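You operate a simulated robot arm through the tools that you are given. There is no shell and no other tool.

Carry out the task below with a simulated robot arm. There is one attempt and no reset: what you move stays moved.

Task
Put things in order on the top of the small bench. At the end: the blue box from the top of the small bench stands on top of the closed black case; two of the silver standoffs from the top of the small bench are on top of the orange box on the top of the small bench; the green tub stands where the blue box stood; whatever was shut is shut again. Leave all else as you found it, and nothing knocked over.

Only the result counts: the job must be done as asked and must still hold three seconds after the hand-in. Knocking over, shifting, dropping, spilling or breaking anything else fails it.

Robot
A 6-joint arm with a two-finger parallel gripper, fixed in place. Base frame: the origin is at the foot of the arm, x ahead of it, y to its left, z up; the work surface is at about z = -0.3. Readings come in cm, degrees, newtons and seconds.
With the tool pointing down near the work surface it reaches from about 12 to 50 cm from the base axis. Its first joint turns from -72.0 to 72.0 degrees. Payload 0.65 kg.
The TCP is the grasp point between the finger pads, 2.5 cm short of the fingertips. In the tool frame z runs along the fingers and y along their closing line. Largest opening 7.6 cm; finger width 1.8, thickness 1; the body of the gripper, 3.6 by 7.8 cm, starts 4.5 cm behind the TCP.
Orientation is that of the tool frame in the base frame, as a unit quaternion [x, y, z, w]. With the fingers straight down and closing along the base's y, the tool's x points along the base's -x, its y along +y and its z along -z.

Tools
- The arm moves only by the tool play_rows. Its arguments are lists of equal length, an entry for each row: "xyz": the shift along the tool's x, y, z in units of 200 mm (1.0 is 200 mm), a list of three; "rot": the turn, a rotation vector about the tool's x, y, z in units of 90 degrees (1.0 is 90 degrees), a list of three; "claw": the finger opening in cm, from 0 to 7.6. In form: {"xyz": [[x, y, z], ...], "rot": [[ax, ay, az], ...], "claw": [claw, ...]}. A call has 1 to 20 rows; each row is the pose to reach, as a shift and turn from the pose commanded when the call began, along the tool's axes at that moment. A call with a number of a shift or a turn outside -1 to 1 is refused whole. Rows are played at 5 a second. More than 5 cm and 8.6 degrees between two rows, or a gripper value outside its range, and nothing of the call is played. A pose out of reach is approached as far as the arm can. The call stops where the force on the tool passes 40 N (or 10 N more than at its start, if that is more) or the arm is blocked; 0.2 s more then pass. The fingers move at their own pace (about 10.8 cm/s each) and stop on an object; they squeeze with about 28 N. The grip force told is the motor's: it shows also when the fingers shut on nothing. Time passes only in rows, and 0.2 s behind the last, so rows that repeat a pose let the fingers close. The reply holds the time, the measured pose of the TCP, the force on the tool along the base axes, the opening and the grip force, in the units named above and with some noise, with the torque about the TCP (base axes, N m) and any sound that the robot's microphone picked up.
- Cameras (640 x 400 px; columns grow to the right, rows downward): "scene" is fixed at [6.95, 28.94, 39.69]; the picture's right is [-0.58, -0.81, 0.00], its down [-0.50, 0.36, -0.79] and it looks along [0.64, -0.46, -0.62] (base axes); focal length 214 px, centre (320, 200). "wrist" rides on the gripper at [5.8, 1.1, -8.1] in the tool frame; the picture's right is [-0.18, 0.98, 0.00], its down [-0.75, -0.14, -0.64] and it looks along [-0.63, -0.12, 0.77] (tool axes); focal length 243 px, centre (320, 200). There is no depth. A picture from a camera that has moved, and an enlarged one, comes with that camera's place and axes in the base frame and with its lens.
- capture(camera): a new picture of that camera. It takes no simulated time.
- enlarge(camera, box): a new picture of the part [left, top, right, bottom] of that camera's present view, enlarged. It takes no simulated time.
- job_done(): hands the job in; it is judged then, once.

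Nothing tells you positions but the pictures and the camera data. Unless the task says otherwise, let go and move clear before handing in.

The tools are called after "Emit:" as a command line: name --argument value ..., lists and objects as JSON in quotes. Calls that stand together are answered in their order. play_rows: Moves the arm, as the interface text tells. Its arguments: {"type":"object","properties":{"xyz":{"type":"array","items":{"type":"array","items":{"type":"number"}}},"rot":{"type":"array","items":{"type":"array","items":{"type":"number"}}},"claw":{"type":"array","items":{"type":"number"}}},"required":["xyz","rot","claw"]} The other tools are called the same way: capture (camera) takes a picture; enlarge (camera, box) takes an enlarged picture of a part of a camera's view; job_done () hands the job in.

At the start:

```text
time_s: 0.0
position: [21.32, 9.53, 35.3]
orientation: [0.001, 1.0, 0.001, 0.001]
force: [0.5, 0.2, -0.4]
torque: [-0.01, 0.01, 0.0]
width: 7.6
grasp_force: 0.0
```

scene: 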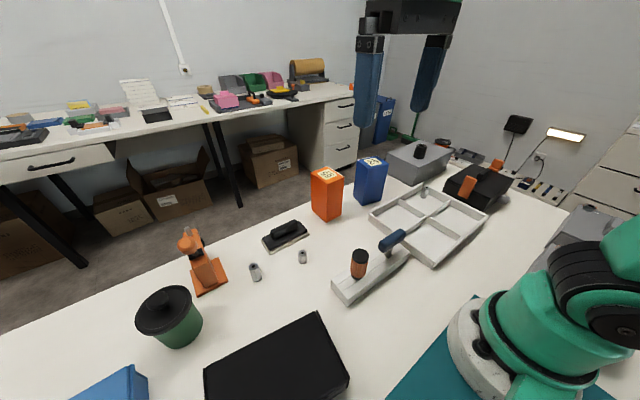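
wrist: 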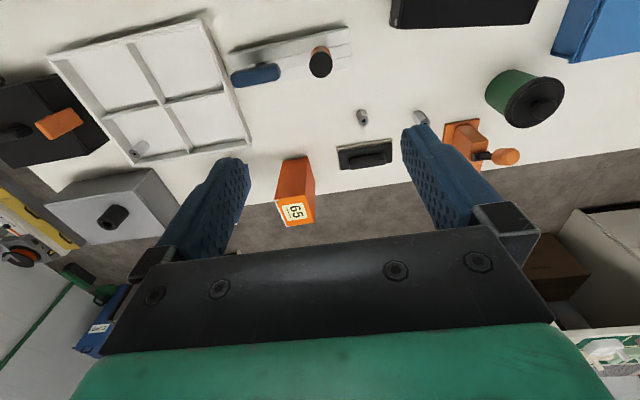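

I see a bench with a black case, a blue box at the lower left, a green lidded tub, an orange box, a blue box and some standoffs. I'll enlarge the views before planning.

Emit:
enlarge --camera "scene" --box '[0, 220, 320, 400]'

Emit:
enlarge --camera "scene" --box '[280, 120, 520, 270]'

Emit:
enlarge --camera "scene" --box '[160, 200, 360, 320]'

Emit:
enlarge --camera "wrist" --box '[320, 0, 640, 200]'

Emit:
enlarge --camera "wrist" --box '[0, 0, 320, 200]'

Emit:
enlarge --camera "wrist" --box '[0, 180, 320, 380]'

```text
2.00 times, centred on (160, 310) of scene
camera zoom: at [6.95, 28.94, 39.69], right [-0.58, -0.81, 0.0], down [-0.5, 0.36, -0.79], along [0.64, -0.46, -0.62], focal length 429 px, centre (640, -20)
```

zoom: 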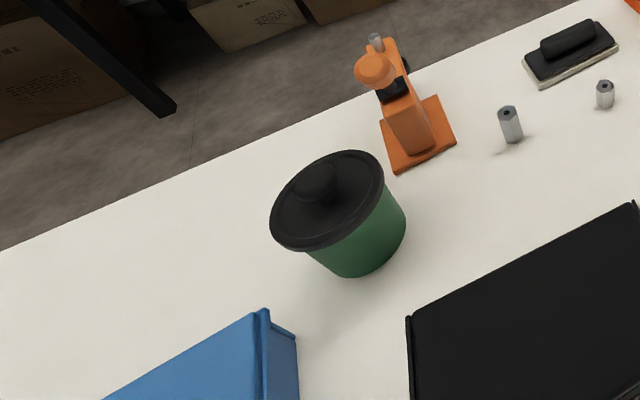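

```text
2.67 times, centred on (400, 195) of scene
camera zoom: at [6.95, 28.94, 39.69], right [-0.58, -0.81, 0.0], down [-0.5, 0.36, -0.79], along [0.64, -0.46, -0.62], focal length 572 px, centre (107, 213)
```

zoom: 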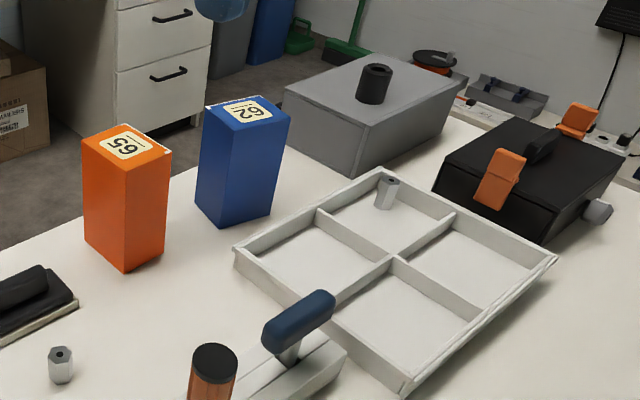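

```text
3.20 times, centred on (260, 260) of scene
camera zoom: at [6.95, 28.94, 39.69], right [-0.58, -0.81, 0.0], down [-0.5, 0.36, -0.79], along [0.64, -0.46, -0.62], focal length 686 px, centre (512, 8)
```

zoom: 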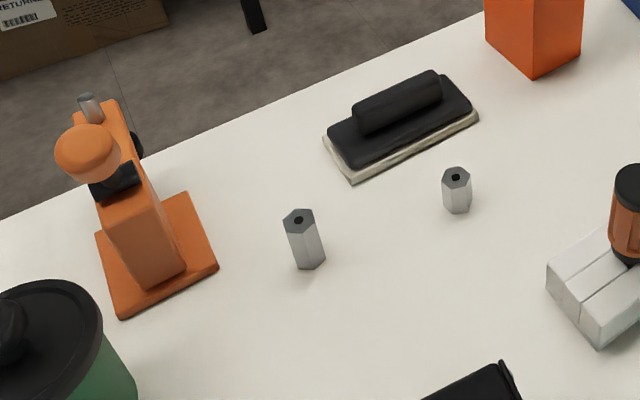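

```text
2.00 times, centred on (480, 100) of wrist
camera zoom: at [15.36, 10.53, 43.34], right [0.18, 0.98, 0.0], down [0.75, -0.14, 0.64], along [0.63, -0.12, -0.77], focal length 485 px, centre (0, 400)
```

zoom: 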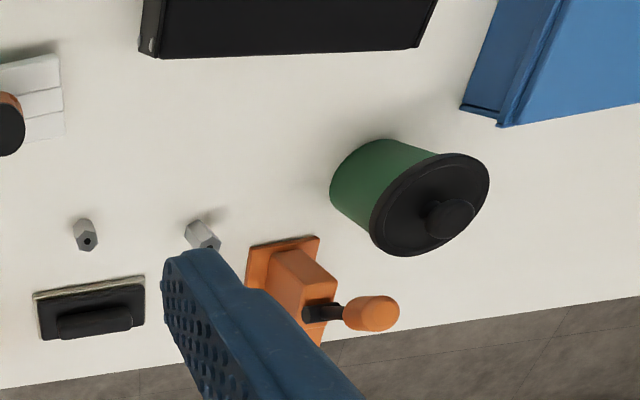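

```text
2.00 times, centred on (160, 100) of wrist
camera zoom: at [15.36, 10.53, 43.34], right [0.18, 0.98, 0.0], down [0.75, -0.14, 0.64], along [0.63, -0.12, -0.77], focal length 485 px, centre (640, 400)
```

zoom: 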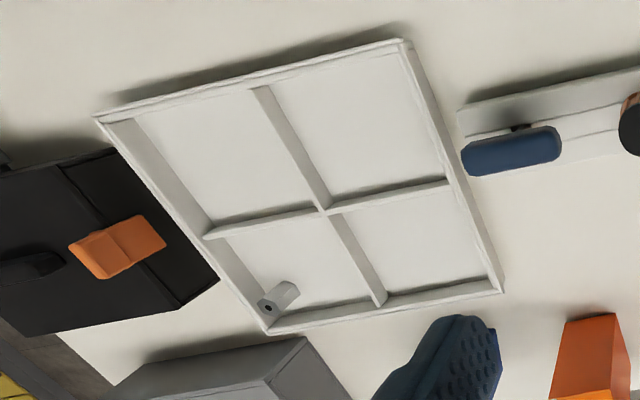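

```text
2.00 times, centred on (160, 280) of wrist
camera zoom: at [15.36, 10.53, 43.34], right [0.18, 0.98, 0.0], down [0.75, -0.14, 0.64], along [0.63, -0.12, -0.77], focal length 485 px, centre (640, 40)
```

zoom: 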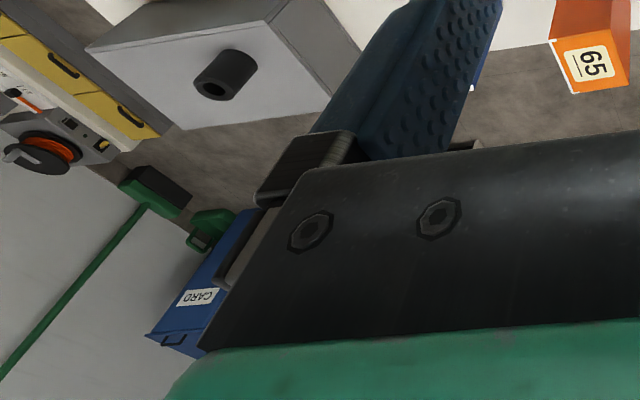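

The bench holds a blue box "62", an orange box "65", a lidded green tub, a tray and a black latched case at the far right. There is also a flat black thing near me and a blue thing at the left. I'll turn the wrist camera to the left first to measure that side.

Emit:
play_rows --xyz '[[0.06, 0.04, 0.015], [0.12, 0.08, 0.03], [0.18, 0.12, 0.045], [0.24, 0.16, 0.06], [0.3, 0.2, 0.075], [0.36, 0.24, 0.09], [0.415, 0.275, 0.1]]' --rot '[[0, 0, -0.08], [0, 0, -0.16], [0, 0, -0.24], [0, 0, -0.32], [0, 0, -0.4], [0, 0, -0.48], [0, 0, -0.5556]]' --claw '[7.6, 7.6, 7.6, 7.6, 7.6, 7.6, 7.6]'

Emit:
capture --camera "wrist"

Emit:
capture --camera "scene"

```text
time_s: 1.6
position: [13.01, 15.11, 33.43]
orientation: [-0.424, 0.906, 0.0, 0.001]
force: [0.0, 0.0, 0.1]
torque: [-0.01, 0.01, 0.01]
width: 7.62
grasp_force: 0.0
```

```text
taken
camera wrist: at [8.27, 11.23, 41.38], right [-0.64, 0.77, 0.0], down [0.59, 0.49, 0.64], along [0.5, 0.41, -0.76], focal length 243 px, centre (320, 200)
```

wrist: 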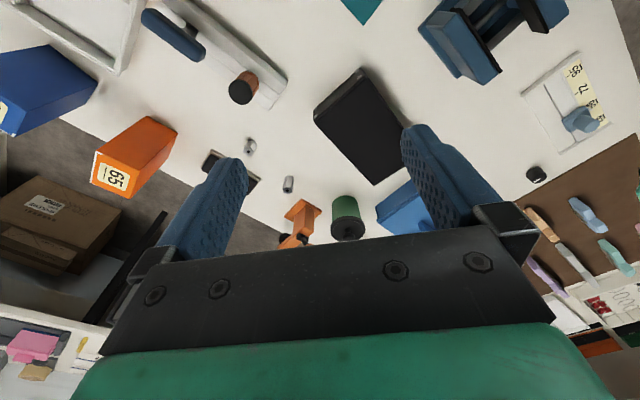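

```text
taken
```

scene: 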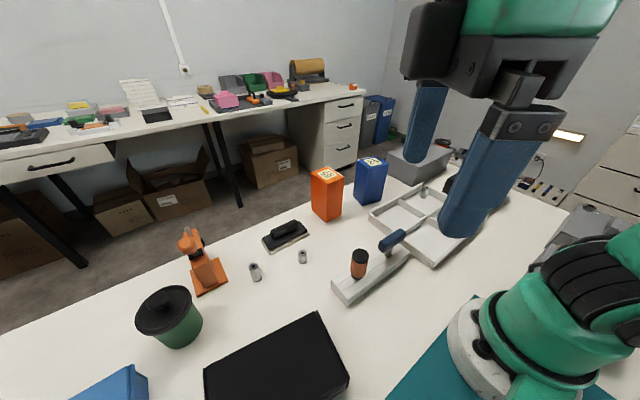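

The view shows the whole left side. I'll enlarge parts of it.

Emit:
enlarge --camera "wrist" --box '[240, 50, 460, 250]'

Emit:
enlarge --camera "wrist" --box '[400, 0, 640, 200]'

Emit:
enlarge --camera "wrist" --box '[0, 0, 300, 200]'

```text
2.00 times, centred on (350, 150) of wrist
camera zoom: at [8.27, 11.23, 41.38], right [-0.64, 0.77, 0.0], down [0.59, 0.49, 0.64], along [0.5, 0.41, -0.76], focal length 485 px, centre (260, 300)
```

zoom: 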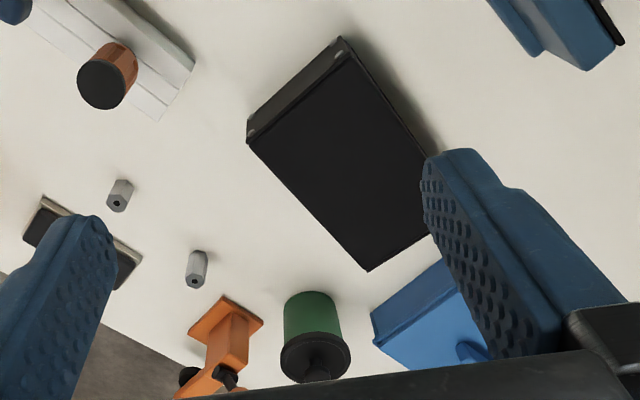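

```text
2.00 times, centred on (520, 100) of wrist
camera zoom: at [8.27, 11.23, 41.38], right [-0.64, 0.77, 0.0], down [0.59, 0.49, 0.64], along [0.5, 0.41, -0.76], focal length 485 px, centre (-80, 400)
```

zoom: 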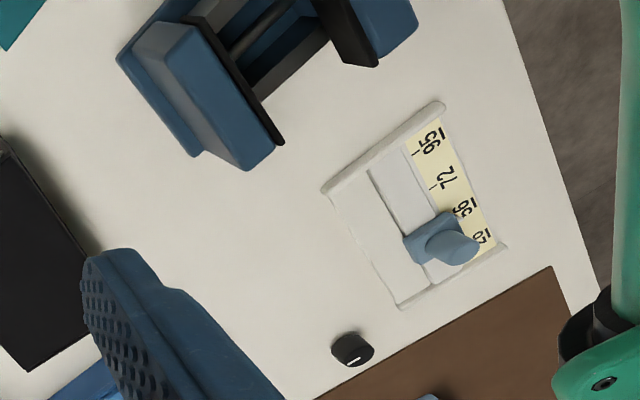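

```text
2.00 times, centred on (150, 100) of wrist
camera zoom: at [8.27, 11.23, 41.38], right [-0.64, 0.77, 0.0], down [0.59, 0.49, 0.64], along [0.5, 0.41, -0.76], focal length 485 px, centre (660, 400)
```

zoom: 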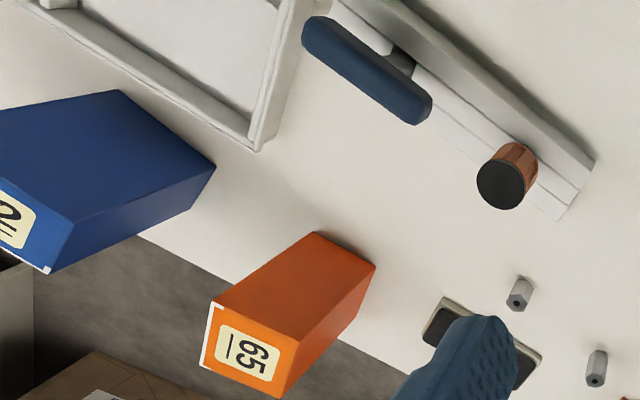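

The left side has a lidded light-blue thing behind the finger. I'll shift left to see it and the flat black case better.

Emit:
play_rows --xyz '[[-0.1, 0.11, 0], [-0.2, 0.22, 0], [-0.3125, 0.3276, 0]]' --rot '[[0, 0, -0.05], [0, 0, -0.1], [0, 0, -0.16]]' --claw '[7.6, 7.6, 7.6]'

Emit:
capture --camera "wrist"

```text
time_s: 2.4
position: [12.06, 23.92, 33.33]
orientation: [-0.534, 0.846, 0.0, 0.001]
force: [0.0, -0.1, -0.2]
torque: [0.02, 0.02, -0.02]
width: 7.61
grasp_force: 0.0
```

```text
taken
camera wrist: at [8.46, 19.01, 41.37], right [-0.81, 0.59, 0.0], down [0.45, 0.62, 0.64], along [0.38, 0.52, -0.76], focal length 243 px, centre (320, 200)
```

wrist: 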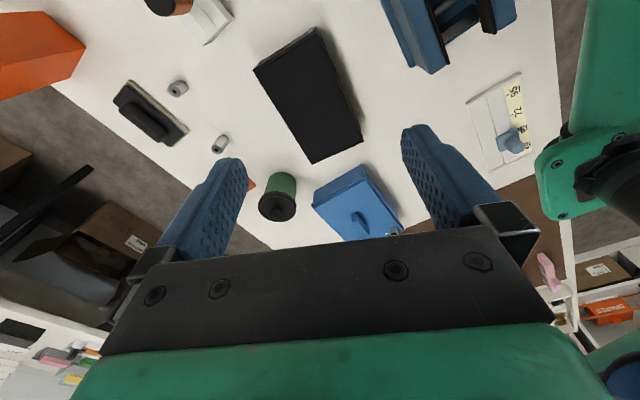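

Emit:
enlarge --camera "wrist" --box '[240, 20, 420, 250]'

Emit:
enlarge --camera "wrist" --box '[300, 150, 420, 245]'

Emit:
enlarge --camera "wrist" --box '[90, 60, 310, 250]'

```text
1.74 times, centred on (330, 135) of wrist
camera zoom: at [8.46, 19.01, 41.37], right [-0.81, 0.59, 0.0], down [0.45, 0.62, 0.64], along [0.38, 0.52, -0.76], focal length 422 px, centre (303, 313)
```

zoom: 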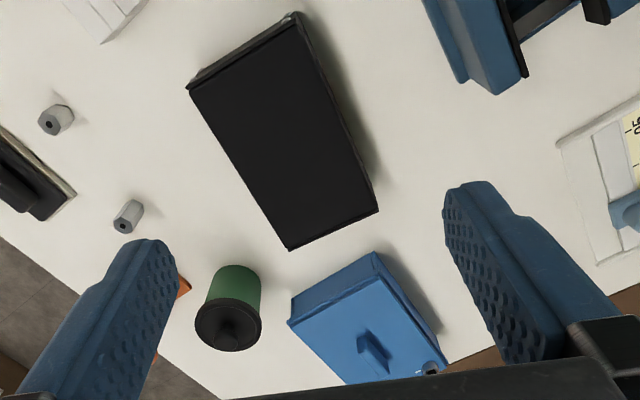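

```text
4.21 times, centred on (360, 198) of wrist
camera zoom: at [8.46, 19.01, 41.37], right [-0.81, 0.59, 0.0], down [0.45, 0.62, 0.64], along [0.38, 0.52, -0.76], focal length 1022 px, centre (152, 210)
```

zoom: 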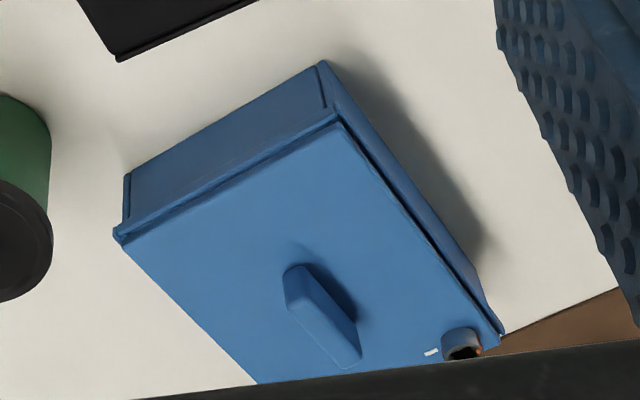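

```text
2.11 times, centred on (200, 155) of wrist
camera zoom: at [8.46, 19.01, 41.37], right [-0.81, 0.59, 0.0], down [0.45, 0.62, 0.64], along [0.38, 0.52, -0.76], focal length 511 px, centre (573, 295)
```

zoom: 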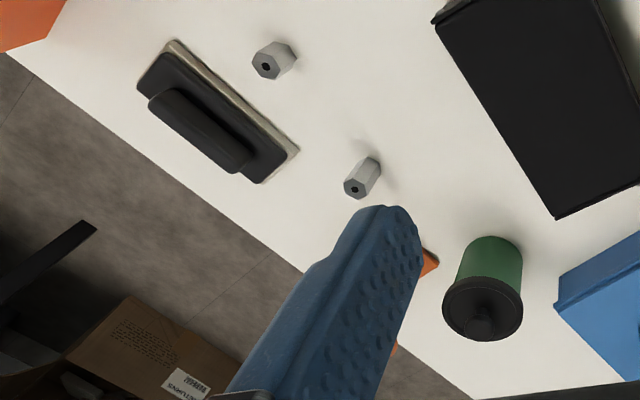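

The light-blue thing looks like a lidded chest with a handle and lock, and the flat black thing looks like a flat case. Next I'll look at the right side of the bench, at the latched black case and the grey box.

Emit:
play_rows --xyz '[[0.02, -0.2, 0], [0.02, -0.4, 0], [0.02, -0.6, 0], [0.02, -0.75, 0], [0.02, -0.9, 0], [0.02, -0.95, 0], [0.05, -0.98, 0], [0.1, -1.0, 0], [0.15, -1.0, 0], [0.2, -1.0, 0]]' --rot '[[0, 0, 0.09], [0, 0, 0.18], [0, 0, 0.27], [0, 0, 0.36], [0, 0, 0.45], [0, 0, 0.54], [0, 0, 0.63], [0, 0, 0.72], [0, 0, 0.81], [0, 0, 0.9]]' --claw '[7.6, 7.6, 7.6, 7.6, 7.6, 7.6, 7.6, 7.6, 7.6, 7.6]'

Emit:
capture --camera "wrist"

Emit:
capture --camera "scene"

```text
time_s: 4.6
position: [28.21, 11.68, 33.35]
orientation: [0.145, 0.989, 0.001, 0.001]
force: [0.5, -0.9, 0.0]
torque: [-0.02, 0.04, 0.01]
width: 7.6
grasp_force: 0.1
```

```text
taken
camera wrist: at [23.0, 14.45, 41.42], right [0.46, 0.89, 0.0], down [0.68, -0.35, 0.64], along [0.57, -0.29, -0.77], focal length 243 px, centre (320, 200)
```

wrist: 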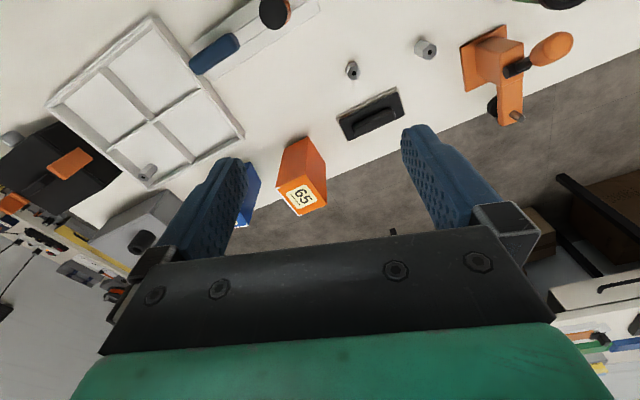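

```text
taken
```

scene: 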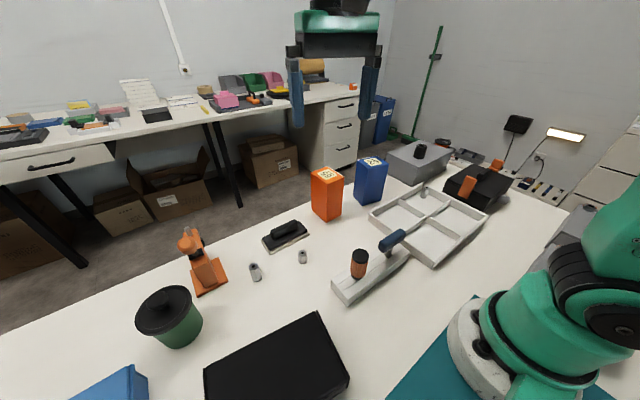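

Next I move toward the right side.

Emit:
play_rows --xyz '[[0.05, -0.22, 0], [0.1, -0.44, 0], [0.15, -0.66, 0], [0.2, -0.88, 0], [0.2, -1.0, 0]]' --rot '[[0, 0, 0.08], [0, 0, 0.16], [0, 0, 0.24], [0, 0, 0.32], [0, 0, 0.4]]' --claw '[7.6, 7.6, 7.6, 7.6, 7.6]'

Emit:
capture --camera "wrist"

Emit:
enlarge --camera "wrist" --box '[0, 0, 320, 200]'

Emit:
enlarge --camera "wrist" --box '[200, 0, 420, 250]'

```text
time_s: 5.8
position: [18.81, -6.27, 33.14]
orientation: [0.443, 0.897, 0.001, 0.001]
force: [-0.2, 0.2, 0.5]
torque: [0.0, -0.03, 0.03]
width: 7.58
grasp_force: 0.1
```

```text
taken
camera wrist: at [16.14, -1.05, 41.3], right [0.89, 0.45, 0.0], down [0.34, -0.68, 0.64], along [0.29, -0.57, -0.77], focal length 243 px, centre (320, 200)
```

wrist: 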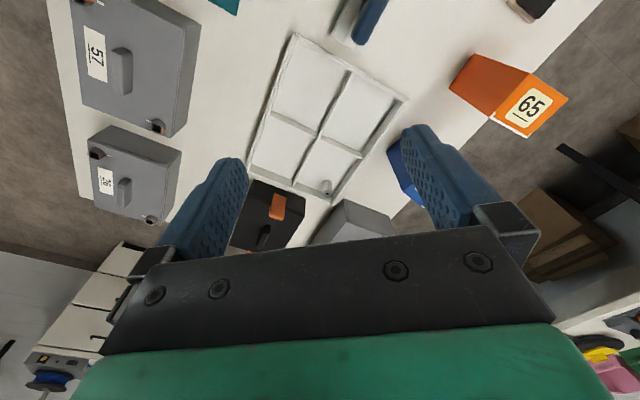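

```text
2.00 times, centred on (160, 100) of wrist
camera zoom: at [16.14, -1.05, 41.3], right [0.89, 0.45, 0.0], down [0.34, -0.68, 0.64], along [0.29, -0.57, -0.77], focal length 485 px, centre (640, 400)
```

zoom: 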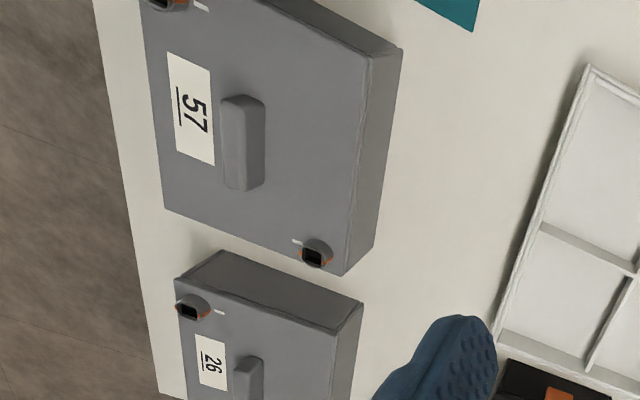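

```text
1.60 times, centred on (310, 125) of wrist
camera zoom: at [16.14, -1.05, 41.3], right [0.89, 0.45, 0.0], down [0.34, -0.68, 0.64], along [0.29, -0.57, -0.77], focal length 388 px, centre (336, 320)
```

zoom: 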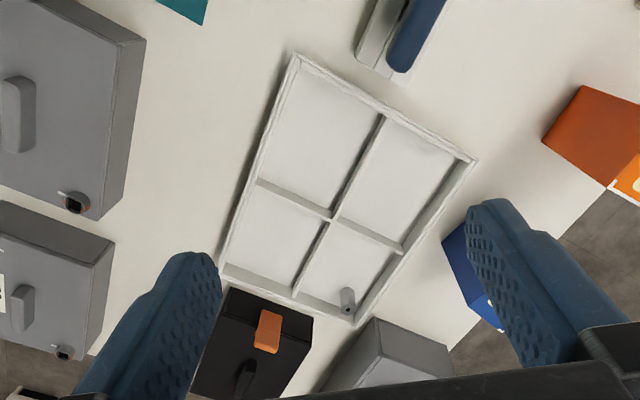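

There are two locked grey cases at the right. I'll move closer to the black latched case.

Emit:
play_rows --xyz '[[-0.2, -0.07, 0], [-0.4, -0.14, 0], [-0.6, -0.2, 0]]' --rot '[[0, 0, 0], [0, 0, 0], [0, 0, 0]]' --claw '[7.6, 7.6, 7.6]'

Emit:
capture --camera "wrist"

Emit:
enlarge --camera "wrist" --box '[160, 0, 430, 250]'

Emit:
enlarge --camera "scene" --box '[380, 120, 580, 245]'

```text
time_s: 6.6
position: [23.07, -18.14, 33.36]
orientation: [0.442, 0.897, 0.001, 0.002]
force: [-0.3, 0.2, -0.7]
torque: [-0.03, -0.02, 0.0]
width: 7.59
grasp_force: 0.1
```

```text
taken
camera wrist: at [20.27, -12.94, 41.31], right [0.89, 0.45, 0.0], down [0.34, -0.68, 0.64], along [0.29, -0.57, -0.77], focal length 243 px, centre (320, 200)
```

wrist: 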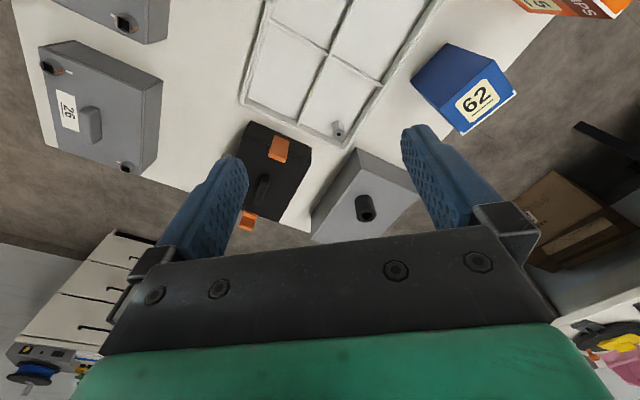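

```text
1.60 times, centred on (295, 125) of wrist
camera zoom: at [20.27, -12.94, 41.31], right [0.89, 0.45, 0.0], down [0.34, -0.68, 0.64], along [0.29, -0.57, -0.77], focal length 388 px, centre (360, 320)
```

zoom: 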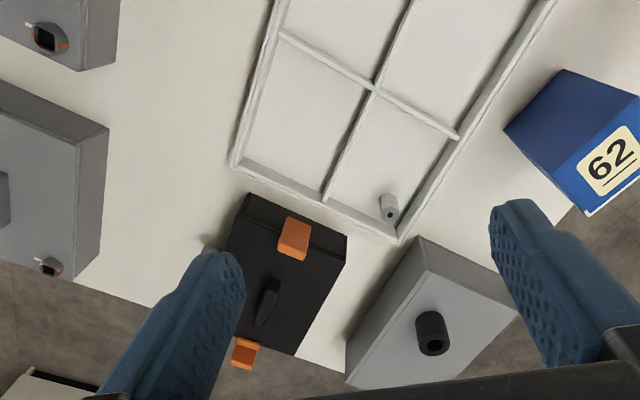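

```text
3.20 times, centred on (480, 182) of scene
camera zoom: at [6.95, 28.94, 39.69], right [-0.58, -0.81, 0.0], down [-0.5, 0.36, -0.79], along [0.64, -0.46, -0.62], focal length 686 px, centre (-192, 256)
```

zoom: 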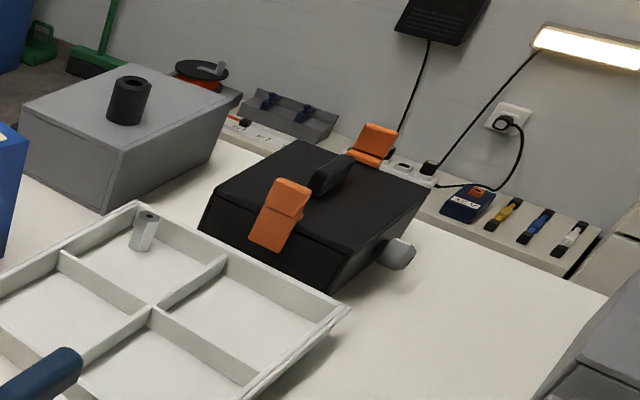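

The black latched case at the right has a handle and latches, while the flat black case on the left is about 5 cm tall. I'll take a closer look at the blue and orange boxes.

Emit:
enlarge --camera "wrist" --box '[390, 20, 540, 150]'

Emit:
enlarge --camera "scene" --box '[300, 145, 400, 230]'

Emit:
enlarge --camera "scene" --box '[190, 300, 360, 400]'

Emit:
enlarge --camera "scene" --box '[120, 270, 220, 360]'

```text
3.08 times, centred on (465, 85) of wrist
camera zoom: at [20.27, -12.94, 41.31], right [0.89, 0.45, 0.0], down [0.34, -0.68, 0.64], along [0.29, -0.57, -0.77], focal length 746 px, centre (-126, 554)
```

zoom: 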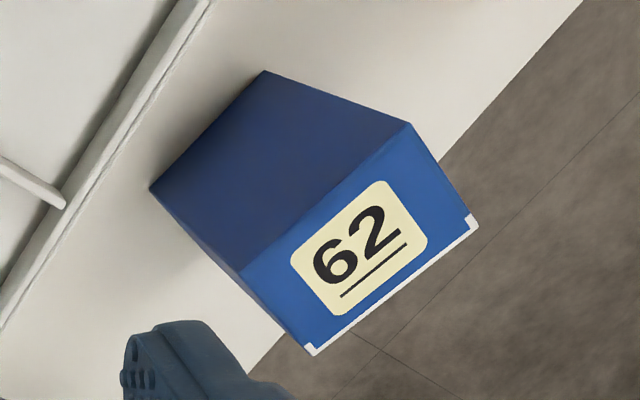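

```text
4.71 times, centred on (350, 188) of scene
camera zoom: at [6.95, 28.94, 39.69], right [-0.58, -0.81, 0.0], down [-0.5, 0.36, -0.79], along [0.64, -0.46, -0.62], focal length 1009 px, centre (179, 259)
```

zoom: 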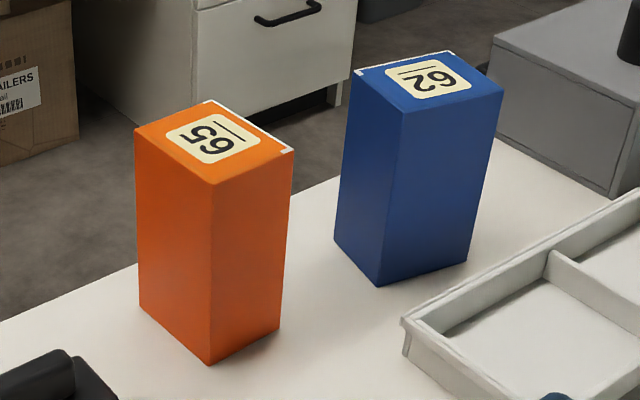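

```text
3.76 times, centred on (275, 350) of scene
camera zoom: at [6.95, 28.94, 39.69], right [-0.58, -0.81, 0.0], down [-0.5, 0.36, -0.79], along [0.64, -0.46, -0.62], focal length 807 px, centre (489, -365)
```

zoom: 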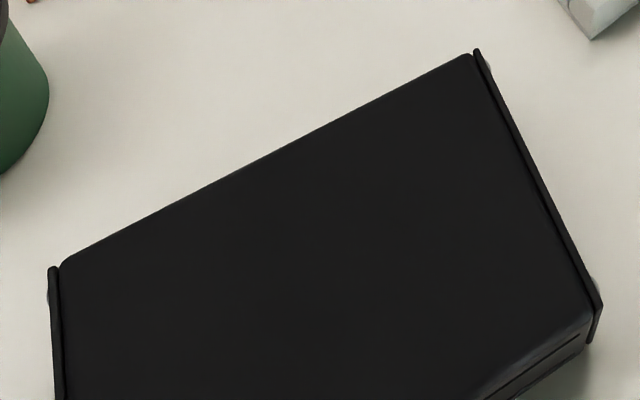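

```text
4.44 times, centred on (170, 315) of scene
camera zoom: at [6.95, 28.94, 39.69], right [-0.58, -0.81, 0.0], down [-0.5, 0.36, -0.79], along [0.64, -0.46, -0.62], focal length 953 px, centre (987, -311)
```

zoom: 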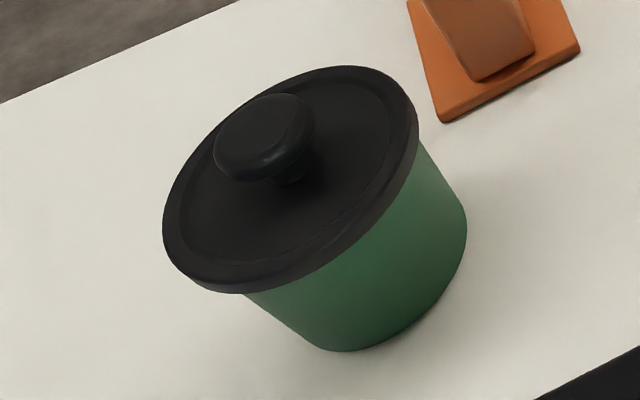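

The flat black thing has a plain top and end plates, and the blue box is about 5.3 × 6.5 × 12.5 cm near (40.8, -12.8). I'll go back left and look at the flat black thing closely to be sure what it is.

Emit:
play_rows --xyz '[[0.125, 0.096, 0], [0.25, 0.19, 0], [0.375, 0.287, 0], [0.5, 0.383, 0], [0.625, 0.48, 0], [0.75, 0.574, 0], [0.875, 0.67, 0]]' --rot '[[0, 0, -0.084], [0, 0, -0.167], [0, 0, -0.25], [0, 0, -0.334], [0, 0, -0.417], [0, 0, -0.5], [0, 0, -0.584]]' --claw '[7.6, 7.6, 7.6, 7.6, 7.6, 7.6, 7.6]'

Emit:
capture --camera "wrist"

```text
time_s: 8.2
position: [23.03, 3.86, 33.13]
orientation: [-0.001, 1.0, 0.0, 0.0]
force: [-0.3, 0.4, 0.2]
torque: [-0.01, -0.01, 0.02]
width: 7.61
grasp_force: 0.1
```

```text
taken
camera wrist: at [17.11, 4.87, 41.17], right [0.18, 0.98, 0.0], down [0.75, -0.14, 0.64], along [0.63, -0.12, -0.77], focal length 243 px, centre (320, 200)
```

wrist: 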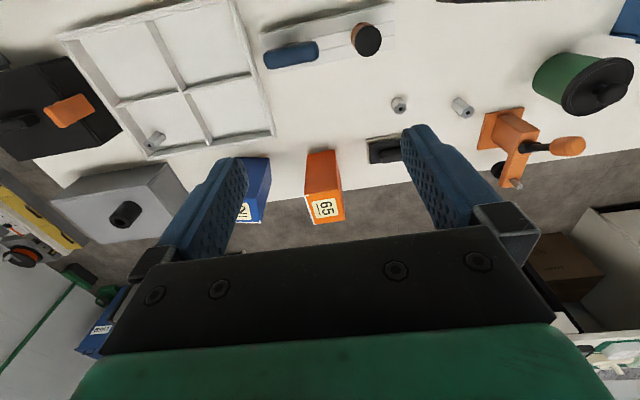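

Now I bring the camera lower, facing the flat black thing.

Emit:
play_rows --xyz '[[0.05, 0.04, 0.09], [0.1, 0.08, 0.18], [0.15, 0.12, 0.27], [0.2, 0.16, 0.36], [0.25, 0.2, 0.45], [0.3, 0.24, 0.54], [0.35, 0.27, 0.63], [0.4, 0.3, 0.7]]' --rot '[[0, 0, -0.083], [0, 0, -0.167], [0, 0, -0.25], [0, 0, -0.333], [0, 0, -0.417], [0, 0, -0.5], [0, 0, -0.583], [0, 0, -0.667]]' --claw '[7.6, 7.6, 7.6, 7.6, 7.6, 7.6, 7.6, 7.6]'

Emit:
capture --camera "wrist"

Emit:
capture --camera "scene"

```text
time_s: 10.0
position: [14.66, 9.8, 19.18]
orientation: [-0.5, 0.866, 0.0, 0.0]
force: [-0.1, -1.0, -0.4]
torque: [0.01, -0.02, -0.01]
width: 7.57
grasp_force: 0.0
```

```text
taken
camera wrist: at [10.82, 5.24, 27.35], right [-0.76, 0.65, 0.0], down [0.5, 0.58, 0.64], along [0.42, 0.49, -0.76], focal length 243 px, centre (320, 200)
```

wrist: 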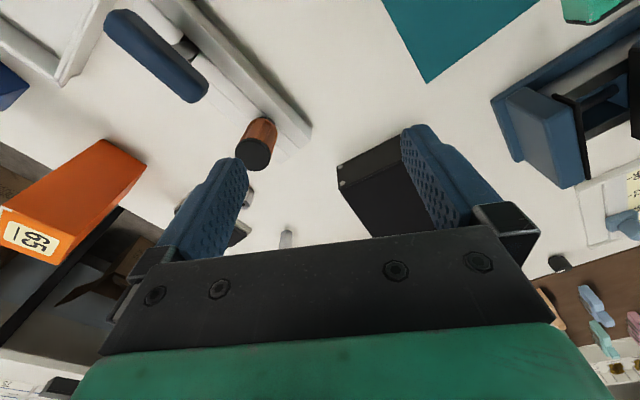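

```text
taken
```

scene: 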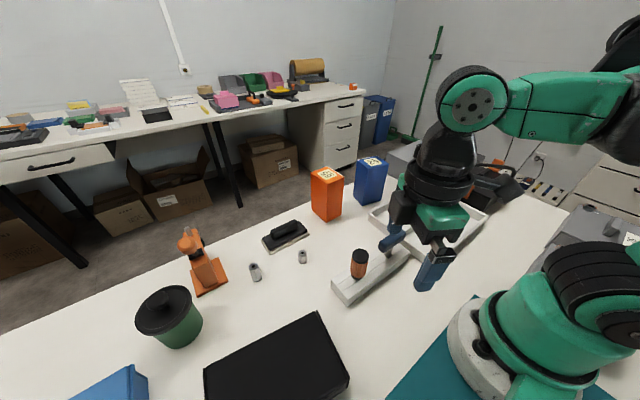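

Emit:
play_rows --xyz '[[0, 0, 0], [0, 0, 0], [0, 0, 0], [0, 0, 0]]' --rot '[[0, 0, -0.09], [0, 0, -0.18], [0, 0, -0.27], [0, 0, -0.31]]' --claw '[7.6, 7.6, 7.6, 7.6]'

Emit:
enlarge --camera "wrist" --box '[160, 40, 480, 250]'

Emit:
capture --camera "wrist"

```text
time_s: 11.0
position: [14.87, 9.81, 19.21]
orientation: [-0.695, 0.719, -0.001, 0.001]
force: [-1.2, -0.3, 0.6]
torque: [-0.01, -0.01, -0.01]
width: 7.6
grasp_force: 0.1
```

```text
1.90 times, centred on (320, 145) of wrist
camera zoom: at [13.48, 4.0, 27.37], right [-0.98, 0.22, 0.0], down [0.17, 0.75, 0.64], along [0.14, 0.63, -0.76], focal length 462 px, centre (320, 305)
```

zoom: 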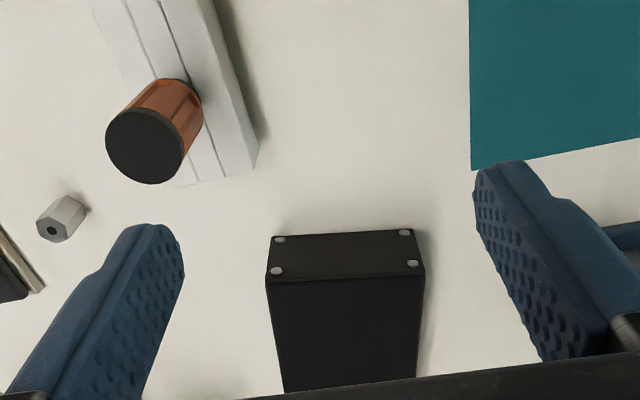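

```text
taken
camera wrist: at [13.48, 4.0, 27.37], right [-0.98, 0.22, 0.0], down [0.17, 0.75, 0.64], along [0.14, 0.63, -0.76], focal length 243 px, centre (320, 200)
```

wrist: 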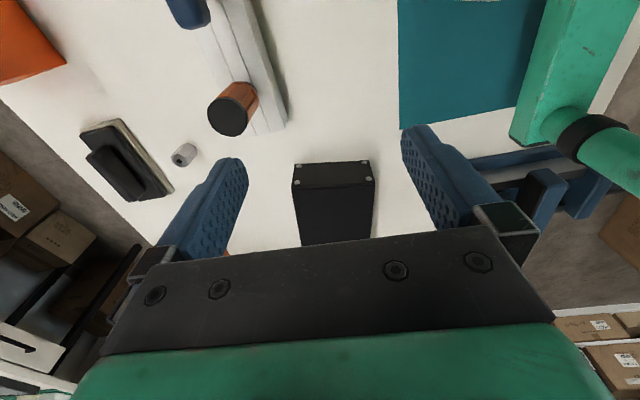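

The flat black thing has an end plate with four screws. The scene view shows a groove on its near side, so I'll zoom in there and also on the latched case.

Emit:
enlarge --camera "scene" --box '[300, 360, 364, 400]'

Emit:
enlarge --camera "scene" --box '[430, 150, 526, 215]'

Emit:
enlarge --camera "wrist" --box '[270, 140, 400, 250]'

```text
10.00 times, centred on (332, 380) of scene
camera zoom: at [6.95, 28.94, 39.69], right [-0.58, -0.81, 0.0], down [-0.5, 0.36, -0.79], along [0.64, -0.46, -0.62], focal length 2145 px, centre (200, -1600)
```

zoom: 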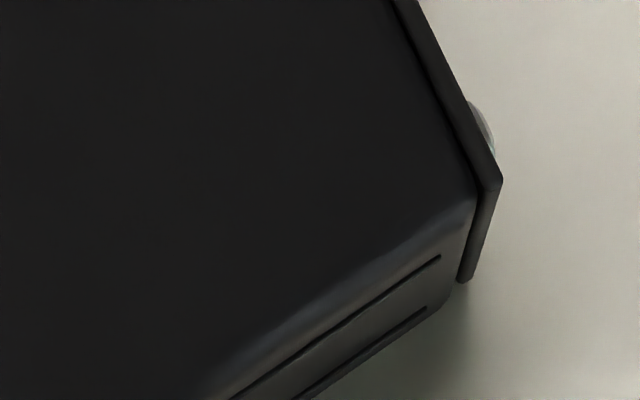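

```text
6.15 times, centred on (478, 182) of scene
camera zoom: at [6.95, 28.94, 39.69], right [-0.58, -0.81, 0.0], down [-0.5, 0.36, -0.79], along [0.64, -0.46, -0.62], focal length 1320 px, centre (-652, 308)
```

zoom: 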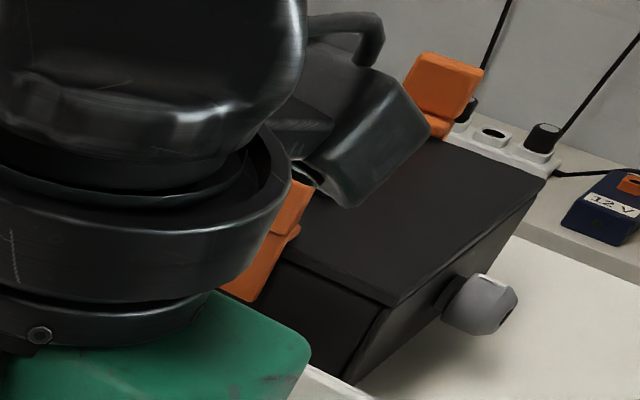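

```text
3.64 times, centred on (335, 195) of wrist
camera zoom: at [13.48, 4.0, 27.37], right [-0.98, 0.22, 0.0], down [0.17, 0.75, 0.64], along [0.14, 0.63, -0.76], focal length 882 px, centre (266, 218)
```

zoom: 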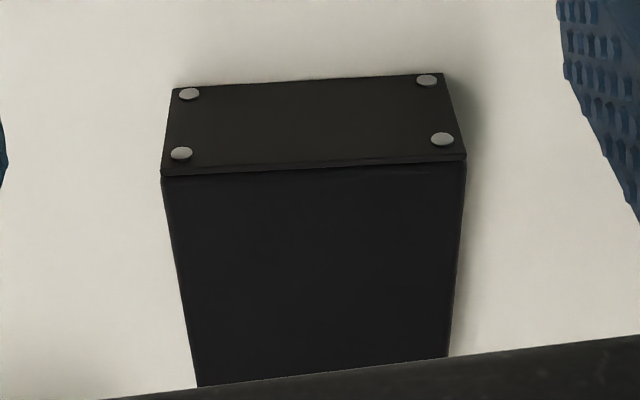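

The flat black thing is a screwed-shut case with a clear flat top, so I take it as the closed black case. It is the only black one a box can stand on. Next I lift and travel to hover over the blue box "62", taking it to be near (40.8, -12.8).

Emit:
play_rows --xyz '[[0, 0, -0.2], [0, 0, -0.4], [0, 0, -0.6], [0.05, -0.07, -0.65], [0.1, -0.14, -0.65], [0.15, -0.21, -0.65], [0.2, -0.28, -0.65], [0.25, -0.35, -0.65], [0.3, -0.42, -0.65], [0.35, -0.49, -0.65], [0.4, -0.56, -0.65], [0.45, -0.63, -0.65], [0.477, -0.667, -0.65]]' --rot '[[0, 0, 0], [0, 0, 0], [0, 0, 0], [0, 0, 0.089], [0, 0, 0.178], [0, 0, 0.267], [0, 0, 0.356], [0, 0, 0.445], [0, 0, 0.534], [0, 0, 0.623], [0, 0, 0.712], [0, 0, 0.801], [0, 0, 0.889]]' --claw '[7.6, 7.6, 7.6, 7.6, 7.6, 7.6, 7.6, 7.6, 7.6, 7.6, 7.6, 7.6, 7.6]'

```text
time_s: 13.8
position: [27.84, -0.32, 32.14]
orientation: [-0.067, 0.998, 0.001, 0.001]
force: [0.7, -0.5, -0.4]
torque: [0.03, 0.03, -0.02]
width: 7.6
grasp_force: 0.1
```

Emit:
play_rows --xyz '[[-0.111, -0.141, 0], [-0.222, -0.282, 0], [-0.333, -0.424, 0], [-0.444, -0.565, 0], [-0.555, -0.706, 0], [-0.555, -0.706, 0.2], [-0.555, -0.706, 0.4], [-0.555, -0.706, 0.5]]' --rot '[[0, 0, 0.04], [0, 0, 0.08], [0, 0, 0.12], [0, 0, 0.16], [0, 0, 0.208], [0, 0, 0.208], [0, 0, 0.208], [0, 0, 0.208]]' --claw '[7.6, 7.6, 7.6, 7.6, 7.6, 7.6, 7.6, 7.6]'

Emit:
capture --camera "wrist"

Emit:
capture --camera "scene"

```text
time_s: 15.6
position: [40.7, -12.79, 22.15]
orientation: [0.094, 0.996, 0.001, 0.001]
force: [0.4, 0.3, -0.7]
torque: [-0.01, 0.01, 0.02]
width: 7.61
grasp_force: 0.1
out of reach, approached as far as the arm can: row 4, 5, 6
```

```text
taken
camera wrist: at [35.17, -10.62, 30.26], right [0.37, 0.93, 0.0], down [0.71, -0.28, 0.64], along [0.6, -0.23, -0.77], focal length 243 px, centre (320, 200)
```

wrist: 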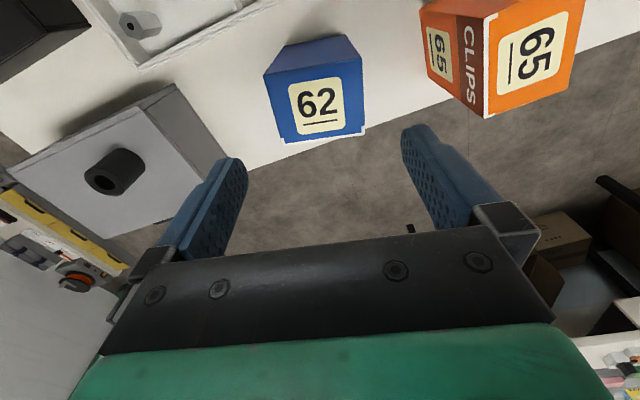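

```text
taken
```

scene: 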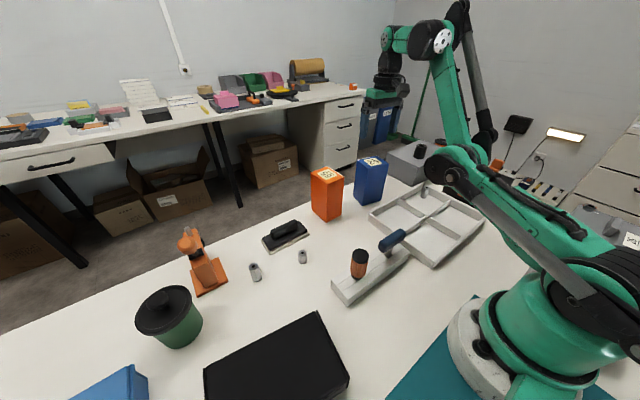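

Emit:
enlarge --camera "wrist" --box '[250, 20, 390, 160]'

Emit:
enlarge --camera "wrist" --box '[400, 0, 600, 130]'

```text
2.86 times, centred on (320, 90) of wrist
camera zoom: at [35.17, -10.62, 30.26], right [0.37, 0.93, 0.0], down [0.71, -0.28, 0.64], along [0.6, -0.23, -0.77], focal length 693 px, centre (320, 514)
```

zoom: 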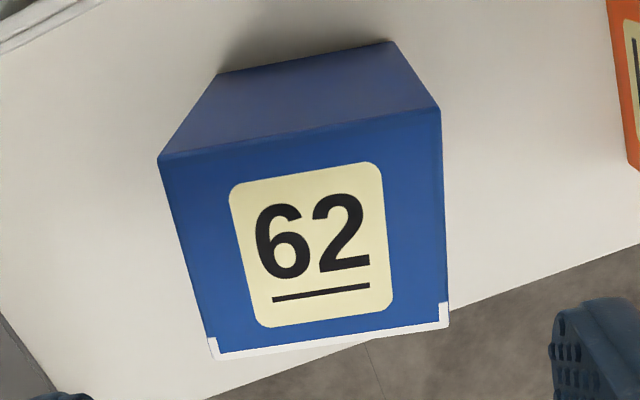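

```text
3.08 times, centred on (500, 65) of wrist
camera zoom: at [35.17, -10.62, 30.26], right [0.37, 0.93, 0.0], down [0.71, -0.28, 0.64], along [0.6, -0.23, -0.77], focal length 746 px, centre (-234, 615)
```

zoom: 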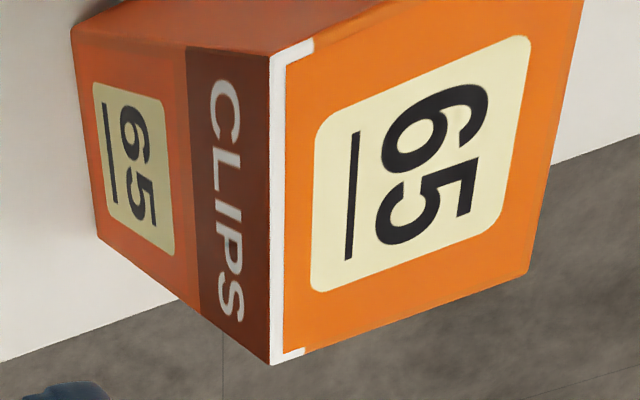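

The blue box's top centre is near (40.9, -12.9), turned about -12.6°, with its top at about z 12.2. I'll align, lower to just above it and check.

Emit:
play_rows --xyz '[[-0.01, -0.0026, 0.1], [-0.01, -0.0026, 0.2], [-0.01, -0.0026, 0.3]]' --rot '[[0, 0, 0.02], [0, 0, 0.02], [0, 0, 0.02]]' --claw '[7.6, 7.6, 7.6]'

Emit:
capture --camera "wrist"

Emit:
capture --camera "scene"

```text
time_s: 16.4
position: [43.37, -13.55, 18.66]
orientation: [0.109, 0.994, 0.001, 0.0]
force: [0.0, -0.3, 0.3]
torque: [0.03, -0.01, 0.02]
width: 7.6
grasp_force: 0.0
out of reach, approached as far as the arm can: row 1, 2, 3
```

```text
taken
camera wrist: at [37.87, -11.21, 26.71], right [0.39, 0.92, 0.0], down [0.7, -0.3, 0.64], along [0.59, -0.25, -0.77], focal length 243 px, centre (320, 200)
```

wrist: 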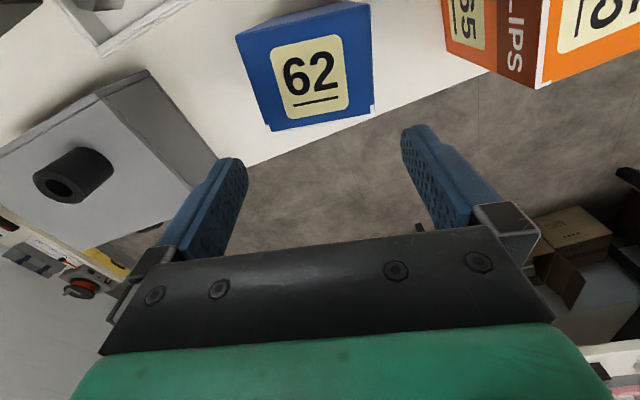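

```text
taken
```

scene: 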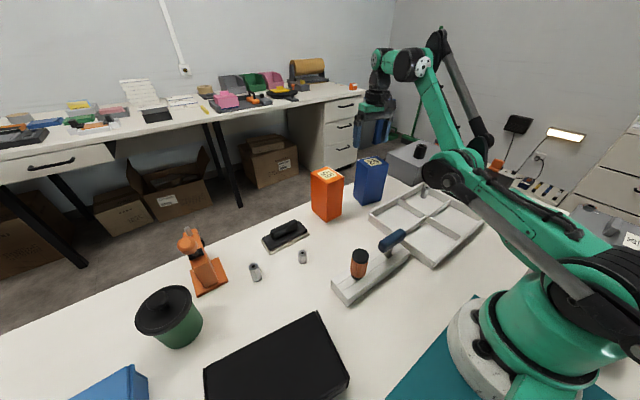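

The arm reports that target out of reach and the picture shows its elbow has flipped downward during the stretched move. I'll go back up to a stretched pose step by step and return inward so that the elbow flips back up.

Emit:
play_rows --xyz '[[0, 0, -0.15], [0, 0, -0.3]]' --rot '[[0, 0, 0], [0, 0, 0]]' --claw '[7.6, 7.6]'

Emit:
capture --camera "scene"

```text
time_s: 17.0
position: [42.4, -13.19, 24.16]
orientation: [0.11, 0.994, 0.001, 0.001]
force: [-0.2, 0.5, -0.1]
torque: [0.02, -0.01, 0.01]
width: 7.59
grasp_force: 0.0
out of reach, approached as far as the arm can: row 2
```

```text
taken
```

scene: 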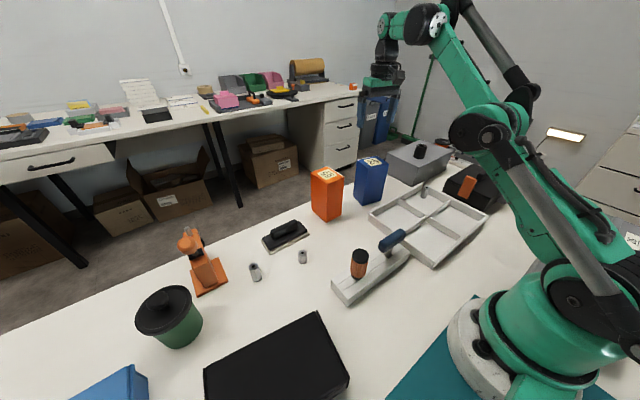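

Emit:
play_rows --xyz '[[0.1, 0, -0.2], [0.3, 0, -0.4], [0.5, 0, -0.4], [0.7, 0, -0.4]]' --rot '[[0, 0, 0], [0, 0, 0], [0, 0, 0], [0, 0, 0]]' --claw '[7.6, 7.6, 7.6, 7.6]'

Emit:
capture --camera "scene"

```text
refused: row 2 steps farther than a row can; nothing moved
```

```text
taken
```

scene: 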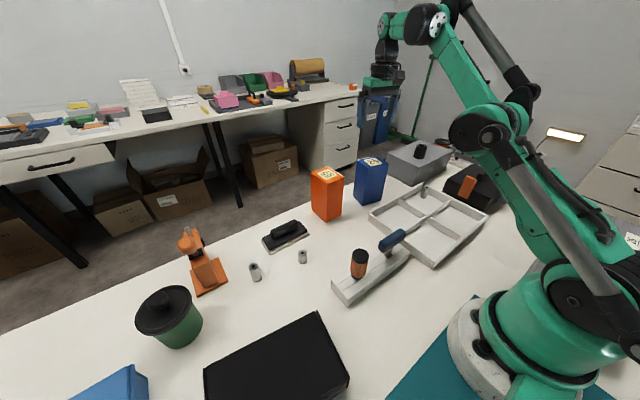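

Emit:
play_rows --xyz '[[0.1, 0, -0.1], [0.2, 0, -0.2], [0.3, 0, -0.3], [0.4, 0, -0.4], [0.5, 0, -0.4], [0.6, 0, -0.4], [0.7, 0, -0.4]]' --rot '[[0, 0, 0], [0, 0, 0], [0, 0, 0], [0, 0, 0], [0, 0, 0], [0, 0, 0], [0, 0, 0]]' --claw '[7.6, 7.6, 7.6, 7.6, 7.6, 7.6, 7.6]'

Emit:
capture --camera "scene"

```text
time_s: 18.6
position: [31.91, -11.33, 35.24]
orientation: [0.109, 0.994, 0.0, 0.0]
force: [0.3, 0.3, -1.3]
torque: [-0.02, 0.0, 0.01]
width: 7.6
grasp_force: 0.0
out of reach, approached as far as the arm can: row 5, 6, 7
```

```text
taken
```

scene: 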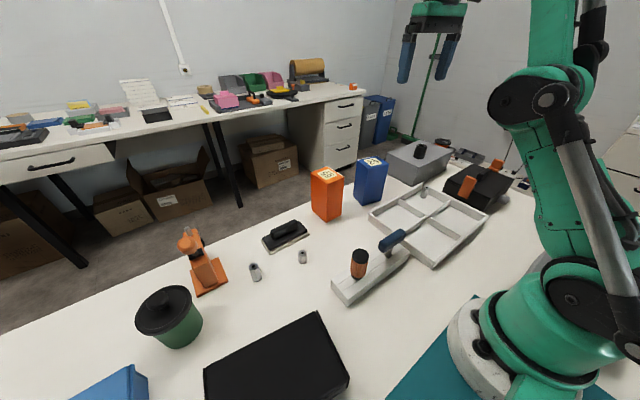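

The arm is still in the elbow-down shape and sitting at a limit. I'll stretch outward beyond reach, staying above all objects, then drop the target while stretched and come back in.

Emit:
play_rows --xyz '[[-0.15, 0, 0.05], [-0.3, 0, 0.1], [-0.45, 0, 0.15], [-0.6, 0, 0.2], [-0.75, 0, 0.25], [-0.9, 0, 0.3]]' --rot '[[0, 0, 0], [0, 0, 0], [0, 0, 0], [0, 0, 0], [0, 0, 0], [0, 0, 0]]' --claw '[7.6, 7.6, 7.6, 7.6, 7.6, 7.6]'

Emit:
capture --camera "scene"

```text
time_s: 20.0
position: [41.87, -12.89, 24.23]
orientation: [0.109, 0.994, 0.0, 0.001]
force: [0.6, 0.4, -0.3]
torque: [0.01, -0.01, 0.0]
width: 7.58
grasp_force: 0.0
out of reach, approached as far as the arm can: row 1, 2, 3, 4, 5, 6
```

```text
taken
```

scene: 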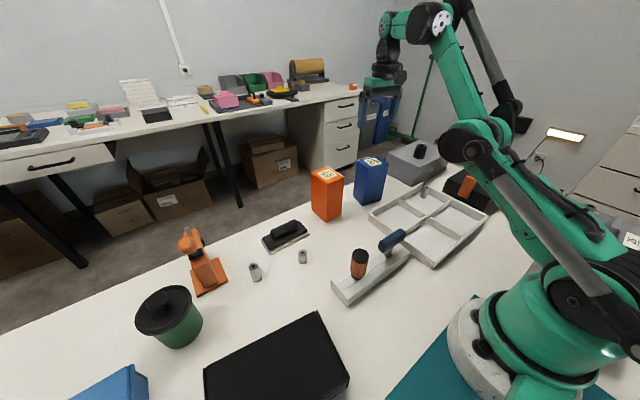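

The solver seems stuck at the stretched singular pose. Tilting the fingertips inward while moving in should make the elbow flex, so I'll try that at a safe height.

Emit:
play_rows --xyz '[[0.08, 0, 0], [0.16, 0, 0], [0.24, 0, 0], [0.32, 0, 0], [0.4, 0, 0], [0.5, 0, 0]]' --rot '[[0, 0.09, 0], [0, 0.18, 0], [0, 0.27, 0], [0, 0.36, 0], [0, 0.36, 0], [0, 0.36, 0]]' --claw '[7.6, 7.6, 7.6, 7.6, 7.6, 7.6]'

Emit:
capture --camera "scene"

```text
time_s: 21.2
position: [35.13, -12.05, 24.21]
orientation: [0.105, 0.971, 0.02, -0.212]
force: [2.7, -3.9, -8.3]
torque: [0.28, 0.06, 0.09]
width: 7.63
grasp_force: 0.1
out of reach, approached as far as the arm can: row 2, 3, 4, 5
stopped in row 5: the force on the tool passed its limit at 105 N (the readings are from after the stop); the commanded pose is now the measured one
```

```text
taken
```

scene: 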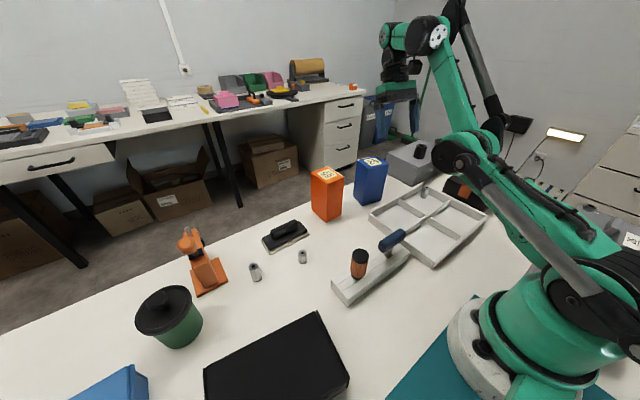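

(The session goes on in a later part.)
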